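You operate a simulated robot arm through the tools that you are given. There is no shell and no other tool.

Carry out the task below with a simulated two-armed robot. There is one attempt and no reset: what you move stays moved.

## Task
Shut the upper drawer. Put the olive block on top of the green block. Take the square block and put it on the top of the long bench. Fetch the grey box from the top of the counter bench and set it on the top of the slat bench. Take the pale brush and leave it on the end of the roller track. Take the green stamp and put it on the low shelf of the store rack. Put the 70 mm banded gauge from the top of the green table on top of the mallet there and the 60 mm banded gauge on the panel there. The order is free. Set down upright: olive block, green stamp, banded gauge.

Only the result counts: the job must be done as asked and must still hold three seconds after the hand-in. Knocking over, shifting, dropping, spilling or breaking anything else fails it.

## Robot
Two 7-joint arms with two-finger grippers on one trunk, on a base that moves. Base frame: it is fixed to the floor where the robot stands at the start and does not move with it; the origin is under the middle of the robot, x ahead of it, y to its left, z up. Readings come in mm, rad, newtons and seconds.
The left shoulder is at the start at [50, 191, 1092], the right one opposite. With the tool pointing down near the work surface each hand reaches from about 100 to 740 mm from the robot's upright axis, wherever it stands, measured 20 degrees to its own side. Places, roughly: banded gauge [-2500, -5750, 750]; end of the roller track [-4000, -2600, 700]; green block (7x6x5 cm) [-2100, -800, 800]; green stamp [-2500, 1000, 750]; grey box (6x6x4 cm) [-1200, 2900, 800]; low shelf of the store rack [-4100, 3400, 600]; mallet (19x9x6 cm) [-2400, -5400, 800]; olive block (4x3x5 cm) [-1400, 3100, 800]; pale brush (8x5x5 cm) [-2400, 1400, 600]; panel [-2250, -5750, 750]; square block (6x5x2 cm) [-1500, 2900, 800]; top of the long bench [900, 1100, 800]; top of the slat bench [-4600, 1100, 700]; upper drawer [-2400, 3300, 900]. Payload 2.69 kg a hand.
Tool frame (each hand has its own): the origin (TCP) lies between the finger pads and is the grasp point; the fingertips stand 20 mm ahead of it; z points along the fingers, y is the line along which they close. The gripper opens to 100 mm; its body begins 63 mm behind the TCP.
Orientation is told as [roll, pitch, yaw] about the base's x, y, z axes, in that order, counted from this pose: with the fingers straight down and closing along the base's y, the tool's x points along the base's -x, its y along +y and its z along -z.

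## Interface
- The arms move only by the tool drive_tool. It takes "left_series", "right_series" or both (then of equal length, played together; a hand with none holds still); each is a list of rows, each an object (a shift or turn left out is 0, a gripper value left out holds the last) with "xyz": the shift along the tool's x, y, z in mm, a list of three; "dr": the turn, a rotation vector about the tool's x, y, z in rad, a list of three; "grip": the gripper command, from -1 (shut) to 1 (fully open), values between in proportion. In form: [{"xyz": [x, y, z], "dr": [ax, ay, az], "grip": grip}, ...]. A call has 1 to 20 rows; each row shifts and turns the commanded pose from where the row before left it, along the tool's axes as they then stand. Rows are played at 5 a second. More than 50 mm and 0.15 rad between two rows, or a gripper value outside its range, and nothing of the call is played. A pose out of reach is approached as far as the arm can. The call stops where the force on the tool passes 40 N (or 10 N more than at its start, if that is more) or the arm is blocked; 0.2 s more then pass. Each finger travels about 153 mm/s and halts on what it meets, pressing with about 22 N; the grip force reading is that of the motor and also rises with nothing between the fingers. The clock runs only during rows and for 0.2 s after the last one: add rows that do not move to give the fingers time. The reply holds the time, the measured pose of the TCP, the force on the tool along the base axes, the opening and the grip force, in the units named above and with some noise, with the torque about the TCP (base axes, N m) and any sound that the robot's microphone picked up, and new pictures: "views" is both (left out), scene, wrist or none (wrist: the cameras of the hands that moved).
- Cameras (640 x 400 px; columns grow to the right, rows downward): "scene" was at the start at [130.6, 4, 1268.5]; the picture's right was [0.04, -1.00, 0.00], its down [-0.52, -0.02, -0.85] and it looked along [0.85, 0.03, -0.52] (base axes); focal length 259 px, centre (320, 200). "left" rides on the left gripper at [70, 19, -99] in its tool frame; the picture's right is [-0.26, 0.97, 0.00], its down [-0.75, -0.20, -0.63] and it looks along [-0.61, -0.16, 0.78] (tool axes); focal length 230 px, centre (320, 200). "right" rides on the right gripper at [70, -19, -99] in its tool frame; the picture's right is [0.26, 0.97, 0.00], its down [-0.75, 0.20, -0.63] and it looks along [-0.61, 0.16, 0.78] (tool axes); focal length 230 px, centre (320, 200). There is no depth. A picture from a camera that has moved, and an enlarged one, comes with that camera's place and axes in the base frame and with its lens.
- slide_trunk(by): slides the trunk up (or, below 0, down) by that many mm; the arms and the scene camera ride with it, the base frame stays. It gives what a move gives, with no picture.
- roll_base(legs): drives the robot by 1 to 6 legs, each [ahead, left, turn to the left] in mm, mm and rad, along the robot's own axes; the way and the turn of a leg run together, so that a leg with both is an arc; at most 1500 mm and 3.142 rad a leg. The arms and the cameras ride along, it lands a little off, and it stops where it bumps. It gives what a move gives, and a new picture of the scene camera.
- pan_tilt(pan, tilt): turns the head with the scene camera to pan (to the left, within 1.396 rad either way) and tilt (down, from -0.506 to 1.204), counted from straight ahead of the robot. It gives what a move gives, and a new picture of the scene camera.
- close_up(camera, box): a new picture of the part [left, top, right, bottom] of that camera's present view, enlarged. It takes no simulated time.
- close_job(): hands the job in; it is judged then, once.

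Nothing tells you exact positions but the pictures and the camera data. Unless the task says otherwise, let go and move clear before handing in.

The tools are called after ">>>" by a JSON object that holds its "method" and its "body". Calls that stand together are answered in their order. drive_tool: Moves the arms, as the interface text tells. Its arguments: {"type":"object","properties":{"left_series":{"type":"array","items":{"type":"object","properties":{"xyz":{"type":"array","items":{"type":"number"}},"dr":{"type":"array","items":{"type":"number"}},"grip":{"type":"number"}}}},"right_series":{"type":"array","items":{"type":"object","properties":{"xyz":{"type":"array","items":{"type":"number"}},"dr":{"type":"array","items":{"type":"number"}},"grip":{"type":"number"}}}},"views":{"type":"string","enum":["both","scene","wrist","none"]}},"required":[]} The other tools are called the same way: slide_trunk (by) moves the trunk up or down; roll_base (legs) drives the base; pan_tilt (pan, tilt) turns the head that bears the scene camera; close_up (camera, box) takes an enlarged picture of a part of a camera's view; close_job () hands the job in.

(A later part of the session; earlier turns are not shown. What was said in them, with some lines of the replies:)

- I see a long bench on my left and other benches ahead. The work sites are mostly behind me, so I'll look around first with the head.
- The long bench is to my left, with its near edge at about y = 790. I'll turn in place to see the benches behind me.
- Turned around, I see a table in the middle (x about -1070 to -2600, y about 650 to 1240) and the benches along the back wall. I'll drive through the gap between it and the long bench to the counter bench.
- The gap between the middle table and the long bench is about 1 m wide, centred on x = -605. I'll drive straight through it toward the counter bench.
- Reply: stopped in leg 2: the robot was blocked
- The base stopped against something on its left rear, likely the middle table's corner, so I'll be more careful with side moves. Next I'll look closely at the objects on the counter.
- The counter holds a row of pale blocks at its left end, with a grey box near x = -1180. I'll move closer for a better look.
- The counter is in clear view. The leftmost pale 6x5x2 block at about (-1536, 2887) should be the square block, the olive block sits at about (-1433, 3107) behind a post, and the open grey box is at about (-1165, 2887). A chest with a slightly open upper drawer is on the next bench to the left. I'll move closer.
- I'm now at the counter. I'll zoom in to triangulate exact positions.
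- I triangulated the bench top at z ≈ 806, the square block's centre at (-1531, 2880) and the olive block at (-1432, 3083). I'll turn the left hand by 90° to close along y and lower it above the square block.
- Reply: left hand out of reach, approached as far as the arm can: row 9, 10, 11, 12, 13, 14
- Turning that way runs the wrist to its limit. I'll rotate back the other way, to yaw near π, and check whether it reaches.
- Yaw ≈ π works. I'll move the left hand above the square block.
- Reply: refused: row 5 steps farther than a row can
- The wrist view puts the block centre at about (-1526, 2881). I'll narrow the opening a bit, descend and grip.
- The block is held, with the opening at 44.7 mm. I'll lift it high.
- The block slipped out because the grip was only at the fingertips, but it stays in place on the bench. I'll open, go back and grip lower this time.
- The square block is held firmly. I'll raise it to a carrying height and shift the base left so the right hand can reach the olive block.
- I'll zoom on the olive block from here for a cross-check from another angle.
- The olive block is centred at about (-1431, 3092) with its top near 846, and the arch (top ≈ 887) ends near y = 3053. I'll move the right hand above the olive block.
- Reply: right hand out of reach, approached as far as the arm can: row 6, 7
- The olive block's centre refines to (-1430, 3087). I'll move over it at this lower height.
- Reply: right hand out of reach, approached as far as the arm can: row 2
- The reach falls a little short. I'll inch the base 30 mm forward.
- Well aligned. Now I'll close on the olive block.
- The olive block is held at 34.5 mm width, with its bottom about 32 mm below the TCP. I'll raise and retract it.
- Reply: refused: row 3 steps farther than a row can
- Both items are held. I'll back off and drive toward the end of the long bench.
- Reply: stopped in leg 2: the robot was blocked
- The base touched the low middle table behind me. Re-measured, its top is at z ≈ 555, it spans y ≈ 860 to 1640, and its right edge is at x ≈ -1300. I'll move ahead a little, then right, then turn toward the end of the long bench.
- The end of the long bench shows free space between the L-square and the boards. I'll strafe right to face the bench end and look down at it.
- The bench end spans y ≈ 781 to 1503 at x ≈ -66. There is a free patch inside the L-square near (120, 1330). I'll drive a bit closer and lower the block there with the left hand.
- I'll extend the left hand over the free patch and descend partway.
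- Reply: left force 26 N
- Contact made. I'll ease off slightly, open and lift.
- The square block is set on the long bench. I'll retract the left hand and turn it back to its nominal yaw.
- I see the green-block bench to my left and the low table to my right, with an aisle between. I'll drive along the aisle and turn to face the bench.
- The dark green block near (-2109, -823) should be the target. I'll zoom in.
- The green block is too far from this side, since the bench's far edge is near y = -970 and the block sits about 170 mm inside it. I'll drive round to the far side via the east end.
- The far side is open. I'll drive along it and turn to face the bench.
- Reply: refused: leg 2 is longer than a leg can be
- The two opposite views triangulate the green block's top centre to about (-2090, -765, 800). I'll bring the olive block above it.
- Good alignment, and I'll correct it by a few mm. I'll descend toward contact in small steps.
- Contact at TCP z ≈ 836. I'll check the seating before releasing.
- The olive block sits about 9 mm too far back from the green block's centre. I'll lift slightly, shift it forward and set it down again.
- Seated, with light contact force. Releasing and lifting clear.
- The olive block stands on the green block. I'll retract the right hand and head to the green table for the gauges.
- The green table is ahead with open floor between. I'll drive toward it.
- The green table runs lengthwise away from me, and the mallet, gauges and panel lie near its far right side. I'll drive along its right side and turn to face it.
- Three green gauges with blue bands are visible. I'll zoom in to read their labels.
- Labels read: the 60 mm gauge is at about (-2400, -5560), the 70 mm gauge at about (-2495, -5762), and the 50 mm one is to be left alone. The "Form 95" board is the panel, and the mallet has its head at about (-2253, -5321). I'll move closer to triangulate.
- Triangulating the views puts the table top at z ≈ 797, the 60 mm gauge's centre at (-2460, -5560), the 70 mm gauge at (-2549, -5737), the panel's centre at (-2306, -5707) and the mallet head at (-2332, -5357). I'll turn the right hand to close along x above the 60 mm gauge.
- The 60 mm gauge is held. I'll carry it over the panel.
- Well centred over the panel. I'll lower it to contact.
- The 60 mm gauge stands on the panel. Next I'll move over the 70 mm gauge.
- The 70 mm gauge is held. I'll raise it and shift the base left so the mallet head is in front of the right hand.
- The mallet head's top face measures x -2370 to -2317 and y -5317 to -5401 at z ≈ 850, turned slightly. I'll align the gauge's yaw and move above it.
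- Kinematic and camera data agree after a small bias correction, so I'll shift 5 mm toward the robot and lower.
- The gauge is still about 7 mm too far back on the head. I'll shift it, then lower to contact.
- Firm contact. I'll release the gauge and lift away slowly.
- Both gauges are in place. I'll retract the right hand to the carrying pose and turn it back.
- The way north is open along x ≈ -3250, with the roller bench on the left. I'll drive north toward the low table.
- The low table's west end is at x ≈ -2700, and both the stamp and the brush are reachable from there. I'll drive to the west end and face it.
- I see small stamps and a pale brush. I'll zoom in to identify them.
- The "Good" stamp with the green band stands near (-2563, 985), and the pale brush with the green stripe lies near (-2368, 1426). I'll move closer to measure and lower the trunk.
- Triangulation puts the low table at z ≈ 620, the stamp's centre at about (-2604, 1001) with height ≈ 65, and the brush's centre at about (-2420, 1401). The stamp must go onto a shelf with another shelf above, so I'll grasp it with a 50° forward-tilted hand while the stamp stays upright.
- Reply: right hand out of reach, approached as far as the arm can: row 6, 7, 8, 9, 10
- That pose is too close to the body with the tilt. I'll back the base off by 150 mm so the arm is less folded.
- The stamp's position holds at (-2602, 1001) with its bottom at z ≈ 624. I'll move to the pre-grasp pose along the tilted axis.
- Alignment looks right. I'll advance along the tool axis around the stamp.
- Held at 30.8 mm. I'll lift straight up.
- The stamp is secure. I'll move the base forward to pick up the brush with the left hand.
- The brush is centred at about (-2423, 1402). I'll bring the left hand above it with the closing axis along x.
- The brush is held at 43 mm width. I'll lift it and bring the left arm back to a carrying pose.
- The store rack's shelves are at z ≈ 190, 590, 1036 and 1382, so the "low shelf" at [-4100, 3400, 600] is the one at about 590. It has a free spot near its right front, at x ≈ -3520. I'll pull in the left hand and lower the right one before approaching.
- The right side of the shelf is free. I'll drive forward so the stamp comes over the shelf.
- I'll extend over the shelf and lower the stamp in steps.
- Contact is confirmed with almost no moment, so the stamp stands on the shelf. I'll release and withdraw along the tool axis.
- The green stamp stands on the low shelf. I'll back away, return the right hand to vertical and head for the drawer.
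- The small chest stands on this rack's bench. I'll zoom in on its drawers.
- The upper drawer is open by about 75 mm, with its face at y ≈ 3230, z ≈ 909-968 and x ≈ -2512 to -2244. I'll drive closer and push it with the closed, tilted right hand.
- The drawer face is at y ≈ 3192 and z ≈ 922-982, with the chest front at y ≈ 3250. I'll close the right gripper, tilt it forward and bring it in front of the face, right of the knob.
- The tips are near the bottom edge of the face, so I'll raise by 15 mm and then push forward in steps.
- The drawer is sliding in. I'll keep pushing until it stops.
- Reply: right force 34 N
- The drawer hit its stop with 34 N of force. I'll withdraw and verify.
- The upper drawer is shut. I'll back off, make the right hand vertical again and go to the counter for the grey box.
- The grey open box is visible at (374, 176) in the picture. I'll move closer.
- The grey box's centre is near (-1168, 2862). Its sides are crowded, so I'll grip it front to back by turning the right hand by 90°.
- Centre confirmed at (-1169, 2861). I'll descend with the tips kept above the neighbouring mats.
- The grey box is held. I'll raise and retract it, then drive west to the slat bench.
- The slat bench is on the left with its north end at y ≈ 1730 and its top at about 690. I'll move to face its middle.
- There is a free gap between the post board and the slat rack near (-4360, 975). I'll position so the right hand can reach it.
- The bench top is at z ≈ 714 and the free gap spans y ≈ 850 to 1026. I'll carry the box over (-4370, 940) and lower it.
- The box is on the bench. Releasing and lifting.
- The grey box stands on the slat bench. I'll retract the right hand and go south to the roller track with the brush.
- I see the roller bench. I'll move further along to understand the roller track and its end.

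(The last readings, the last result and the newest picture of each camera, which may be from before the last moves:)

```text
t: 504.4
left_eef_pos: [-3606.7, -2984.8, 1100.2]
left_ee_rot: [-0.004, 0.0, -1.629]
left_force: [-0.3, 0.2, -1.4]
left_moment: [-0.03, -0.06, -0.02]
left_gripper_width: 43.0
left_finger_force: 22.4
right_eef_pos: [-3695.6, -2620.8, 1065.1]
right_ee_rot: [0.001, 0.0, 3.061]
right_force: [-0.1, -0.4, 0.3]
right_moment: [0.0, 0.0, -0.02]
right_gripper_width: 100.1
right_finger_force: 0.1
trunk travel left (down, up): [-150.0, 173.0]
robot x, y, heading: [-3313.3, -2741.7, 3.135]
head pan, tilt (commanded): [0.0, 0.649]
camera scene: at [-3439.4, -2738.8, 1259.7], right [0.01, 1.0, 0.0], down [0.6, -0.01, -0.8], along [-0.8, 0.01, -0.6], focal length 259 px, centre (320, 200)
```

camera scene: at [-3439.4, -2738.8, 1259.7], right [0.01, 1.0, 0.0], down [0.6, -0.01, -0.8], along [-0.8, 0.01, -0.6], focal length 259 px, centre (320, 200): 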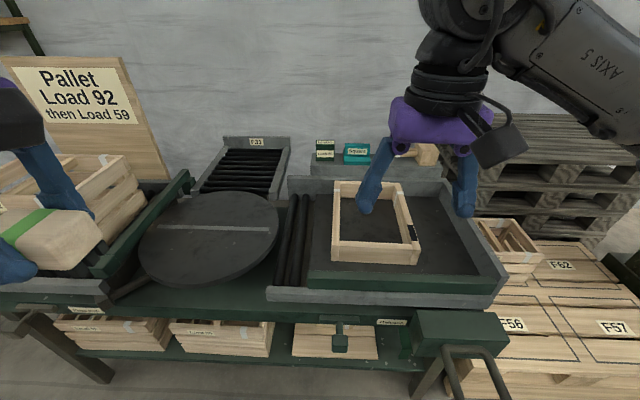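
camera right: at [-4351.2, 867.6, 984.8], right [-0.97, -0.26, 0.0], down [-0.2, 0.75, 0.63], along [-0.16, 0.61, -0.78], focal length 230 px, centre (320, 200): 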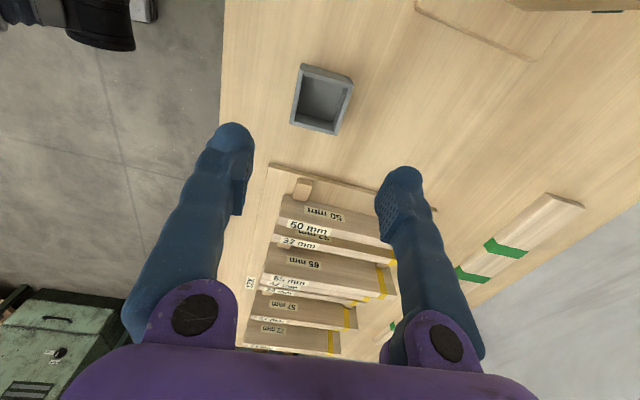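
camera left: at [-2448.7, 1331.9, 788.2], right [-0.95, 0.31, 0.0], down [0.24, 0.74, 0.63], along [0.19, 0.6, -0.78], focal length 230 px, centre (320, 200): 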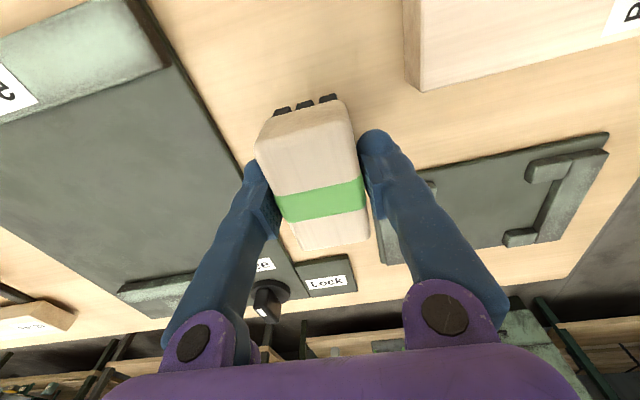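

The dark end bed with side rails, which has a wooden frame lying on it, matches [-4000, -2600, 700]. I'll look closer.

>>> {"method": "close_up", "body": {"camera": "scene", "box": [260, 150, 520, 330]}}

>>> {"method": "close_up", "body": {"camera": "scene", "box": [0, 100, 300, 340]}}

>>> {"method": "close_up", "body": {"camera": "right", "box": [0, 0, 640, 400]}}

```text
2.22 times, centred on (390, 240) of scene
camera zoom: at [-3439.4, -2738.8, 1259.7], right [0.01, 1.0, 0.0], down [0.6, -0.01, -0.8], along [-0.8, 0.01, -0.6], focal length 576 px, centre (164, 111)
```

zoom: 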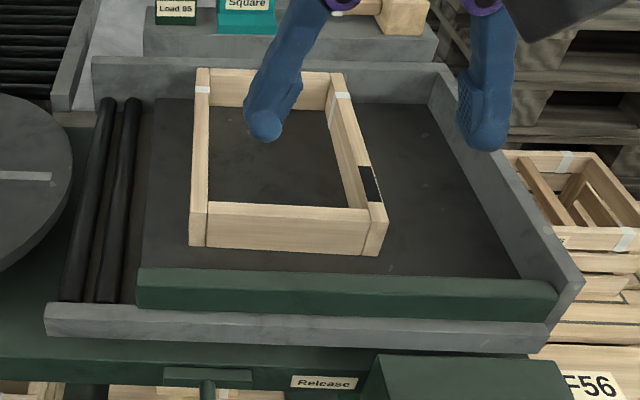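

```text
1.67 times, centred on (150, 220) of scene
camera zoom: at [-3439.4, -2738.8, 1259.7], right [0.01, 1.0, 0.0], down [0.6, -0.01, -0.8], along [-0.8, 0.01, -0.6], focal length 432 px, centre (603, 167)
```

zoom: 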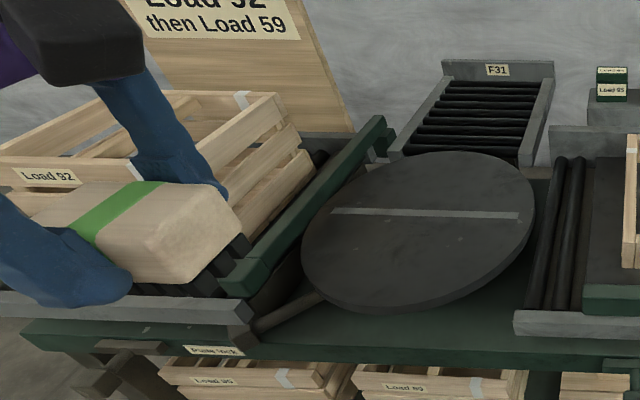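

```text
1.00 times, centred on (320, 200) of right (not enlarged: the box is as wide or as high as the picture)
camera zoom: at [-3624.4, -2608.6, 1163.3], right [0.18, -0.98, 0.0], down [-0.76, -0.14, 0.63], along [-0.62, -0.11, -0.78], focal length 230 px, centre (320, 200)
```

zoom: 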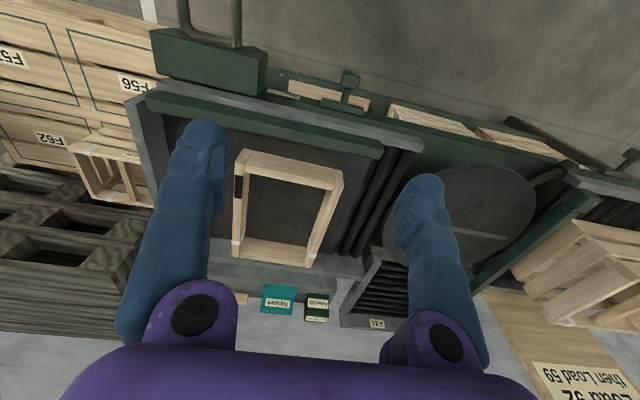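

The end bed is at z ≈ 715, with a free patch to the right of the frame around (-3950, -2390), between the frame at y ≈ -2463 and the end wall at y ≈ -2317. I'll position the robot and lower the trunk.

>>> {"method": "roll_base", "body": {"legs": [[30, -560, 0.008]]}}

>>> {"method": "slide_trunk", "body": {"by": -100}}

>>> {"method": "pan_tilt", "body": {"pan": 0.2, "tilt": 0.65}}

>>> {"method": "close_up", "body": {"camera": "left", "box": [0, 0, 640, 400]}}

```text
t: 509.8
left_eef_pos: [-3631.7, -2429.0, 1099.4]
left_ee_rot: [-0.003, -0.002, -1.618]
left_force: [-0.2, -1.1, -1.2]
left_moment: [-0.01, -0.06, -0.01]
left_gripper_width: 43.1
left_finger_force: 21.4
right_eef_pos: [-3723.8, -2064.4, 1064.3]
right_ee_rot: [0.0, -0.001, 3.075]
right_force: [-0.1, -0.2, -0.6]
right_moment: [0.01, 0.02, -0.01]
right_gripper_width: 100.3
right_finger_force: 0.1
trunk travel left (down, up): [-150.0, 173.0]
robot x, y, heading: [-3344.7, -2181.1, -3.14]
head pan, tilt (commanded): [0.0, 0.649]
camera scene: at [-3468.0, -2179.5, 1259.6], right [0.0, 1.0, 0.0], down [0.6, 0.0, -0.8], along [-0.8, 0.0, -0.6], focal length 259 px, centre (320, 200)
```

scene: 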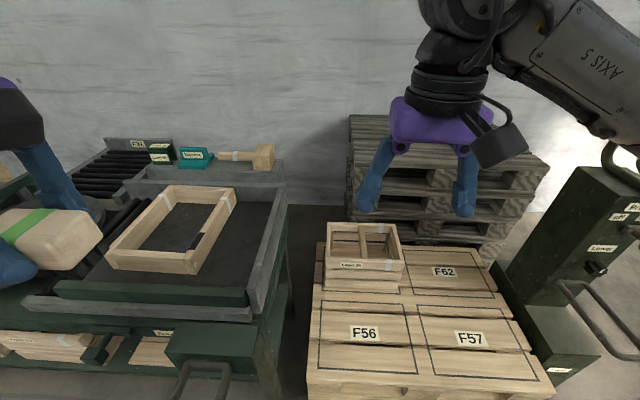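

```text
t: 511.2
left_eef_pos: [-3631.6, -2428.8, 999.4]
left_ee_rot: [-0.004, 0.0, -1.619]
left_force: [-0.6, 0.2, -0.4]
left_moment: [0.02, 0.03, 0.01]
left_gripper_width: 43.0
left_finger_force: 22.3
right_eef_pos: [-3724.7, -2065.4, 964.0]
right_ee_rot: [-0.001, 0.0, 3.074]
right_force: [-0.1, 0.0, -0.6]
right_moment: [0.0, -0.01, 0.02]
right_gripper_width: 99.9
right_finger_force: 0.1
trunk travel left (down, up): [-50.0, 273.0]
robot x, y, heading: [-3339.5, -2180.6, -3.145]
head pan, tilt (commanded): [0.0, 0.649]
```

```text
t: 511.9
left_eef_pos: [-3632.3, -2429.1, 999.5]
left_ee_rot: [-0.004, -0.002, -1.618]
left_force: [-0.5, -0.2, -1.7]
left_moment: [0.03, -0.03, 0.02]
left_gripper_width: 43.1
left_finger_force: 22.4
right_eef_pos: [-3725.2, -2064.3, 966.3]
right_ee_rot: [-0.001, 0.001, 3.074]
right_force: [1.0, 0.4, 0.8]
right_moment: [-0.01, 0.03, 0.01]
right_gripper_width: 100.0
right_finger_force: 0.0
trunk travel left (down, up): [-50.0, 273.0]
robot x, y, heading: [-3344.0, -2181.4, -3.139]
head pan, tilt (commanded): [0.201, 0.649]
camera scene: at [-3466.2, -2196.9, 1159.6], right [-0.2, 0.98, 0.0], down [0.59, 0.12, -0.8], along [-0.78, -0.16, -0.6], focal length 259 px, centre (320, 200)
```

scene: 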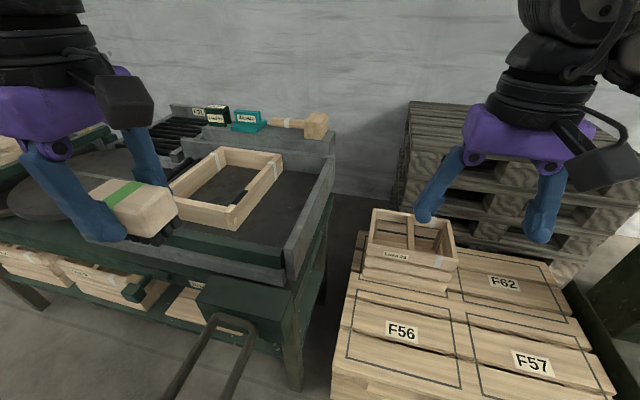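

```text
1.00 times, centred on (320, 200) of left (not enlarged: the box is as wide or as high as the picture)
camera zoom: at [-3609.6, -2358.8, 1098.6], right [0.95, -0.3, 0.0], down [-0.23, -0.74, 0.63], along [-0.19, -0.6, -0.78], focal length 230 px, centre (320, 200)
```

zoom: 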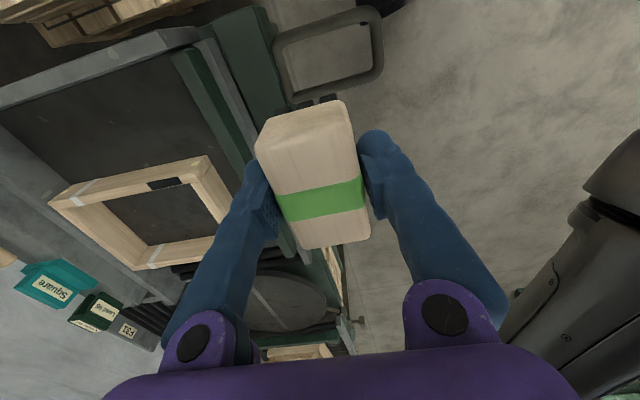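

The free patch is confirmed. I'll extend the left hand over it and lower.

>>> {"method": "drive_tool", "body": {"left_series": [{"xyz": [3.4, -45.6, 0]}, {"xyz": [3.4, -45.6, 0]}, {"xyz": [3.4, -45.6, 0]}, {"xyz": [3.4, -45.6, 0]}, {"xyz": [3.4, -45.6, 0]}, {"xyz": [3.4, -45.6, 0]}, {"xyz": [3.6, -45.8, 0]}, {"xyz": [0, 0, 40]}, {"xyz": [0, 0, 40]}, {"xyz": [0, 0, 40]}, {}]}}

```text
t: 514.3
left_eef_pos: [-3949.9, -2386.3, 880.0]
left_ee_rot: [-0.004, 0.001, -1.619]
left_force: [-1.1, 0.4, -0.7]
left_moment: [0.01, -0.01, -0.02]
left_gripper_width: 42.9
left_finger_force: 22.1
right_eef_pos: [-3725.0, -2064.9, 964.1]
right_ee_rot: [-0.002, 0.001, 3.074]
right_force: [0.7, 0.2, -0.2]
right_moment: [-0.03, -0.02, 0.03]
right_gripper_width: 100.0
right_finger_force: 0.0
trunk travel left (down, up): [-50.0, 273.0]
robot x, y, heading: [-3343.5, -2180.0, -3.142]
head pan, tilt (commanded): [0.201, 0.649]
camera scene: at [-3466.2, -2196.9, 1159.6], right [-0.2, 0.98, 0.0], down [0.59, 0.12, -0.8], along [-0.78, -0.16, -0.6], focal length 259 px, centre (320, 200)
camera left: at [-3928.0, -2317.2, 979.3], right [0.95, -0.3, 0.0], down [-0.23, -0.74, 0.63], along [-0.19, -0.6, -0.78], focal length 230 px, centre (320, 200)
```

scene: 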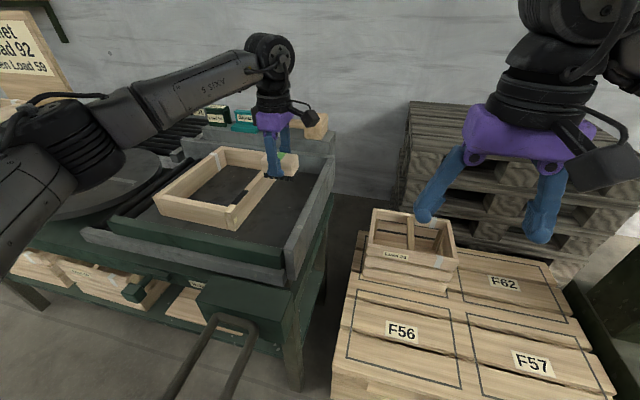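
left: 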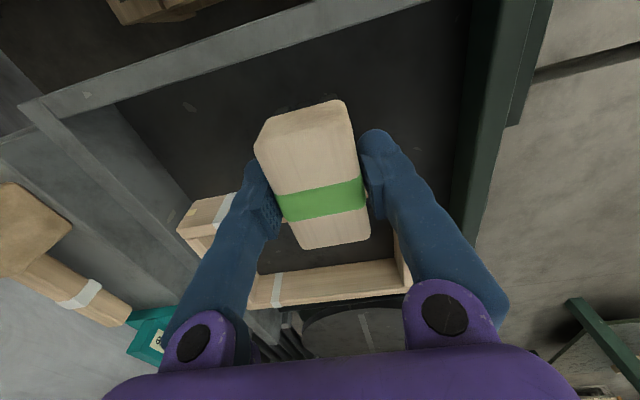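

The brush is nearer the end wall than the frame, so I'll shift it 18 mm toward the frame and lower further.

>>> {"method": "drive_tool", "body": {"left_series": [{"xyz": [-18, 0, 0]}, {"xyz": [0, 0, 40]}, {"xyz": [0, 0, 40]}, {}]}}

>>> {"method": "close_up", "body": {"camera": "scene", "box": [160, 110, 360, 270]}}

```text
t: 515.3
left_eef_pos: [-3950.0, -2406.1, 799.6]
left_ee_rot: [-0.003, 0.0, -1.618]
left_force: [0.7, 0.1, -1.5]
left_moment: [0.02, -0.02, 0.03]
left_gripper_width: 42.8
left_finger_force: 22.1
right_eef_pos: [-3725.3, -2063.9, 964.7]
right_ee_rot: [0.002, 0.001, 3.073]
right_force: [-0.4, 0.1, -0.9]
right_moment: [0.0, 0.05, 0.01]
right_gripper_width: 99.8
right_finger_force: 0.2
trunk travel left (down, up): [-50.0, 273.0]
robot x, y, heading: [-3342.5, -2176.5, -3.136]
head pan, tilt (commanded): [0.201, 0.649]
camera scene: at [-3466.2, -2196.9, 1159.7], right [-0.2, 0.98, 0.0], down [0.59, 0.12, -0.8], along [-0.78, -0.16, -0.6], focal length 259 px, centre (320, 200)
camera left: at [-3928.7, -2336.3, 898.2], right [0.95, -0.3, 0.0], down [-0.23, -0.74, 0.63], along [-0.19, -0.6, -0.78], focal length 230 px, centre (320, 200)
```

scene: 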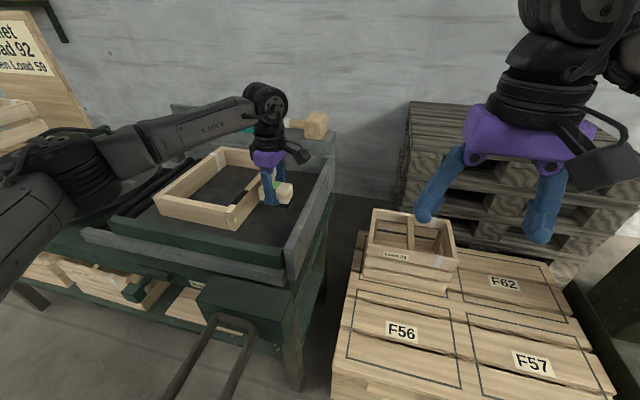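
left: 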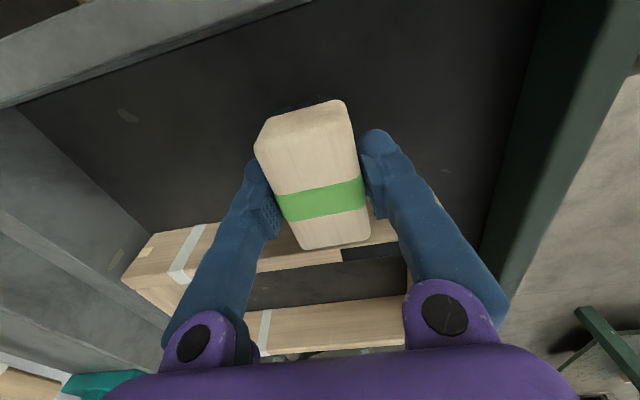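

```text
2.50 times, centred on (260, 190) of scene
camera zoom: at [-3466.2, -2196.9, 1159.7], right [-0.2, 0.98, 0.0], down [0.59, 0.12, -0.8], along [-0.78, -0.16, -0.6], focal length 648 px, centre (470, 225)
```

zoom: 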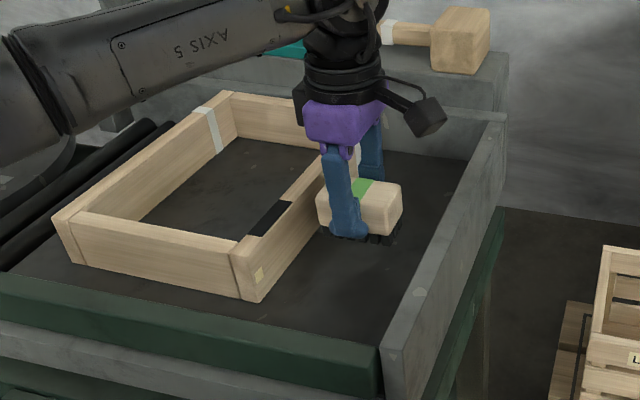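

>>> {"method": "drive_tool", "body": {"left_series": [{"xyz": [0, 0, 25]}, {"xyz": [0, 0, 10]}, {"xyz": [0, 0, 5]}, {}], "views": "wrist"}}

>>> {"method": "close_up", "body": {"camera": "scene", "box": [160, 110, 360, 270]}}

```text
t: 516.3
left_eef_pos: [-3950.8, -2407.1, 759.4]
left_ee_rot: [-0.004, 0.0, -1.617]
left_force: [-0.2, -1.4, -1.4]
left_moment: [0.02, 0.03, 0.01]
left_gripper_width: 43.0
left_finger_force: 21.4
right_eef_pos: [-3724.6, -2064.7, 965.7]
right_ee_rot: [0.001, 0.001, 3.074]
right_force: [-0.5, -0.3, -0.3]
right_moment: [0.02, -0.03, 0.02]
right_gripper_width: 99.8
right_finger_force: 0.1
trunk travel left (down, up): [-50.0, 273.0]
robot x, y, heading: [-3341.0, -2181.3, -3.139]
head pan, tilt (commanded): [0.201, 0.649]
camera left: at [-3929.4, -2337.7, 858.8], right [0.95, -0.3, 0.0], down [-0.23, -0.74, 0.63], along [-0.19, -0.6, -0.78], focal length 230 px, centre (320, 200)
```

left: 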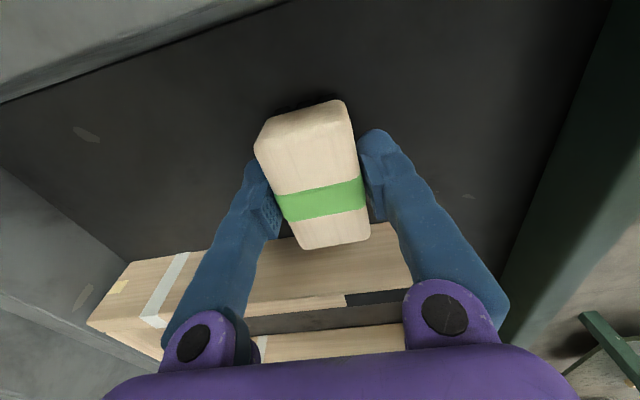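

```text
2.50 times, centred on (260, 190) of scene
camera zoom: at [-3466.2, -2196.9, 1159.6], right [-0.2, 0.98, 0.0], down [0.59, 0.12, -0.8], along [-0.78, -0.16, -0.6], focal length 648 px, centre (470, 225)
```

zoom: 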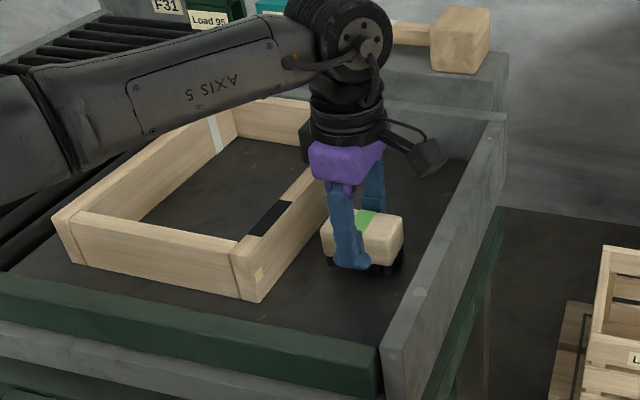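

>>> {"method": "drive_tool", "body": {"left_series": [{"xyz": [0, 0, 3]}, {"xyz": [0, 0, 2]}, {"xyz": [0, 0, 2]}, {}], "views": "none"}}

```text
t: 517.3
left_eef_pos: [-3951.7, -2406.8, 756.5]
left_ee_rot: [-0.008, 0.001, -1.616]
left_force: [-0.8, -1.9, 19.5]
left_moment: [0.03, 0.05, 0.0]
left_gripper_width: 43.4
left_finger_force: 22.1
right_eef_pos: [-3723.6, -2064.1, 965.4]
right_ee_rot: [0.002, -0.001, 3.075]
right_force: [-0.7, -0.2, -0.3]
right_moment: [0.0, -0.03, -0.01]
right_gripper_width: 100.1
right_finger_force: 0.1
trunk travel left (down, up): [-50.0, 273.0]
robot x, y, heading: [-3344.3, -2178.3, -3.138]
head pan, tilt (commanded): [0.201, 0.649]
```

Contact at 19.5 N. I'll ease off, open and lift clear.

>>> {"method": "drive_tool", "body": {"left_series": [{"xyz": [0, 0, -3]}, {"grip": 0.2}, {"grip": 0.3}, {}, {"xyz": [0, 0, -20]}, {"xyz": [0, 0, -40]}, {"xyz": [0, 0, -45]}, {"xyz": [0, 0, -45]}, {}]}}

>>> {"method": "close_up", "body": {"camera": "scene", "box": [160, 110, 360, 270]}}

```text
t: 519.3
left_eef_pos: [-3949.3, -2404.4, 907.3]
left_ee_rot: [-0.004, -0.001, -1.616]
left_force: [-0.1, -0.1, 0.2]
left_moment: [0.01, 0.02, 0.0]
left_gripper_width: 64.9
left_finger_force: 0.0
right_eef_pos: [-3725.0, -2064.7, 964.4]
right_ee_rot: [0.0, -0.002, 3.072]
right_force: [-1.1, 0.0, 0.2]
right_moment: [-0.01, 0.0, 0.01]
right_gripper_width: 99.8
right_finger_force: 0.0
trunk travel left (down, up): [-50.0, 273.0]
robot x, y, heading: [-3340.1, -2182.3, -3.136]
head pan, tilt (commanded): [0.201, 0.649]
camera scene: at [-3466.2, -2196.9, 1159.6], right [-0.2, 0.98, 0.0], down [0.59, 0.12, -0.8], along [-0.78, -0.16, -0.6], focal length 259 px, centre (320, 200)
camera left: at [-3928.0, -2336.5, 1006.7], right [0.95, -0.3, 0.0], down [-0.23, -0.74, 0.63], along [-0.19, -0.6, -0.78], focal length 230 px, centre (320, 200)
```

scene: 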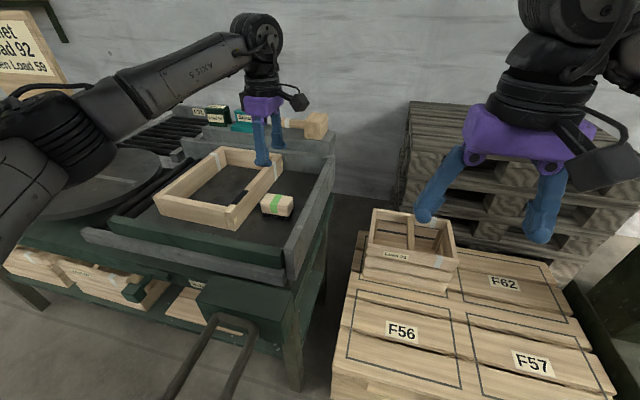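
left: 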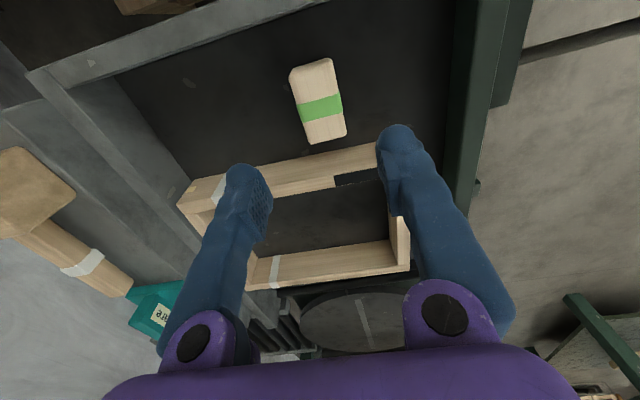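

```text
2.50 times, centred on (260, 190) of scene
camera zoom: at [-3466.2, -2196.9, 1159.6], right [-0.2, 0.98, 0.0], down [0.59, 0.12, -0.8], along [-0.78, -0.16, -0.6], focal length 648 px, centre (470, 225)
```

zoom: 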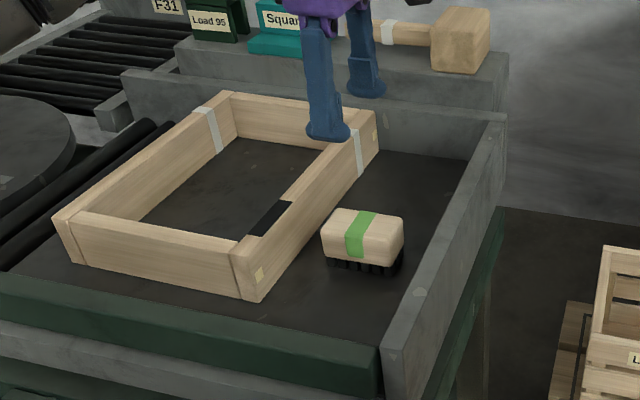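

The brush rests on the end of the roller track. I'll retract the left hand and back away.

>>> {"method": "drive_tool", "body": {"left_series": [{"xyz": [0, 0, -45]}, {"xyz": [0, 0, -45]}, {"xyz": [0, 45, 0]}, {"xyz": [0, 45, 0]}, {"xyz": [0, 45, 0]}, {"xyz": [0, 45, 0]}, {"xyz": [0, 45, 0]}, {"xyz": [0, 45, 0]}, {}], "views": "none"}}

>>> {"method": "slide_trunk", "body": {"by": 100}}

>>> {"method": "roll_base", "body": {"legs": [[-250, 0, 0]]}}

>>> {"method": "close_up", "body": {"camera": "scene", "box": [100, 80, 400, 280]}}

```text
t: 521.3
left_eef_pos: [-3679.1, -2418.0, 995.0]
left_ee_rot: [-0.002, -0.001, -1.615]
left_force: [0.0, -0.9, -0.1]
left_moment: [-0.02, 0.03, -0.01]
left_gripper_width: 64.9
left_finger_force: 0.0
right_eef_pos: [-3724.7, -2065.3, 965.1]
right_ee_rot: [0.0, 0.0, 3.073]
right_force: [-0.6, -0.5, 0.5]
right_moment: [0.02, -0.03, 0.02]
right_gripper_width: 100.1
right_finger_force: 0.0
trunk travel left (down, up): [-50.0, 273.0]
robot x, y, heading: [-3343.1, -2177.3, -3.139]
head pan, tilt (commanded): [0.201, 0.649]
```

```text
t: 522.6
left_eef_pos: [-3679.8, -2418.6, 1095.0]
left_ee_rot: [-0.004, 0.0, -1.618]
left_force: [0.0, -0.7, -0.5]
left_moment: [0.02, -0.05, -0.04]
left_gripper_width: 64.8
left_finger_force: 0.1
right_eef_pos: [-3725.6, -2064.6, 1064.9]
right_ee_rot: [-0.001, 0.0, 3.072]
right_force: [-0.4, 0.5, 0.6]
right_moment: [0.02, -0.03, -0.03]
right_gripper_width: 99.9
right_finger_force: 0.1
trunk travel left (down, up): [-150.0, 173.0]
robot x, y, heading: [-3340.1, -2177.5, -3.137]
head pan, tilt (commanded): [0.201, 0.649]
```

```text
t: 524.4
left_eef_pos: [-3432.4, -2418.3, 1095.5]
left_ee_rot: [-0.005, 0.0, -1.609]
left_force: [-0.4, -0.1, 0.5]
left_moment: [0.01, 0.03, 0.01]
left_gripper_width: 65.1
left_finger_force: 0.0
right_eef_pos: [-3480.6, -2066.0, 1064.2]
right_ee_rot: [-0.001, -0.002, 3.08]
right_force: [0.7, 0.9, 0.1]
right_moment: [-0.01, 0.02, 0.0]
right_gripper_width: 100.2
right_finger_force: 0.2
trunk travel left (down, up): [-150.0, 173.0]
robot x, y, heading: [-3102.1, -2180.6, -3.131]
head pan, tilt (commanded): [0.201, 0.649]
camera scene: at [-3220.8, -2196.3, 1259.7], right [-0.21, 0.98, 0.0], down [0.59, 0.13, -0.8], along [-0.78, -0.17, -0.6], focal length 259 px, centre (320, 200)
```

scene: 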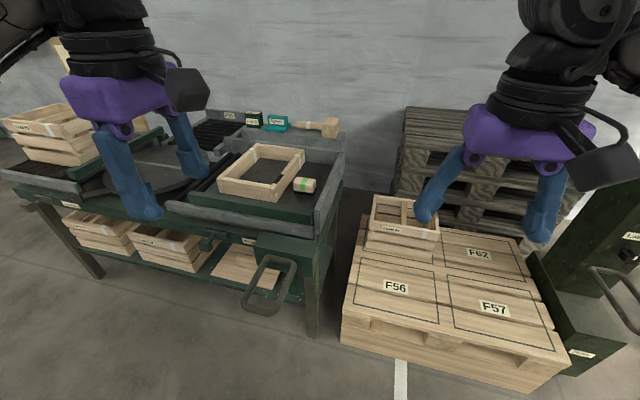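

```text
2.00 times, centred on (250, 180) of scene
camera zoom: at [-3220.8, -2196.3, 1259.7], right [-0.21, 0.98, 0.0], down [0.59, 0.13, -0.8], along [-0.78, -0.17, -0.6], focal length 518 px, centre (460, 240)
```

zoom: 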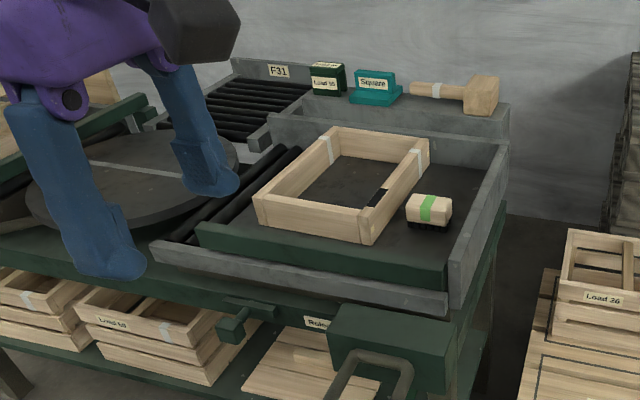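

All eight items are placed as asked: the drawer is shut, and the stamp, brush, boxes, blocks and gauges are standing where they belong. Both hands are clear, so I'm handing in.

>>> {"method": "close_job", "body": {}}

```text
The job is handed in.
```

I finished every part of the task and handed it in. Each placement was checked in the camera pictures right after I let go, but I did not go back for a last look at all of them.

| Item | Where it is now |
|---|---|
| Upper drawer | Pushed in to its stop; it looks flush in the picture |
| Olive block | Upright on top of the green block |
| Square block | On the long bench, inside the L-square near the west end |
| Grey box | On the slat bench, between the post board and the slat rack |
| Pale brush | On the flat end bed of the roller track, between the wooden frame and the end wall |
| Green stamp | Upright on the store rack shelf at about 620 mm height |
| 70 mm banded gauge | Upright on the mallet head |
| 60 mm banded gauge | Upright on the "Form 95" panel |

- **Shelf choice:** The store rack has four shelves, and the lowest is at about 200 mm. I took "low shelf" to be the one at about 620 mm because it fits the place you gave, [-4100, 3400, 600].
- **Base contact:** Early on, the base stopped twice against something, most likely the low table. When I came back to that table later, I saw nothing out of place.
- **Square block:** My first grip slipped off. The block stayed where it was on the counter, and the second grip held.
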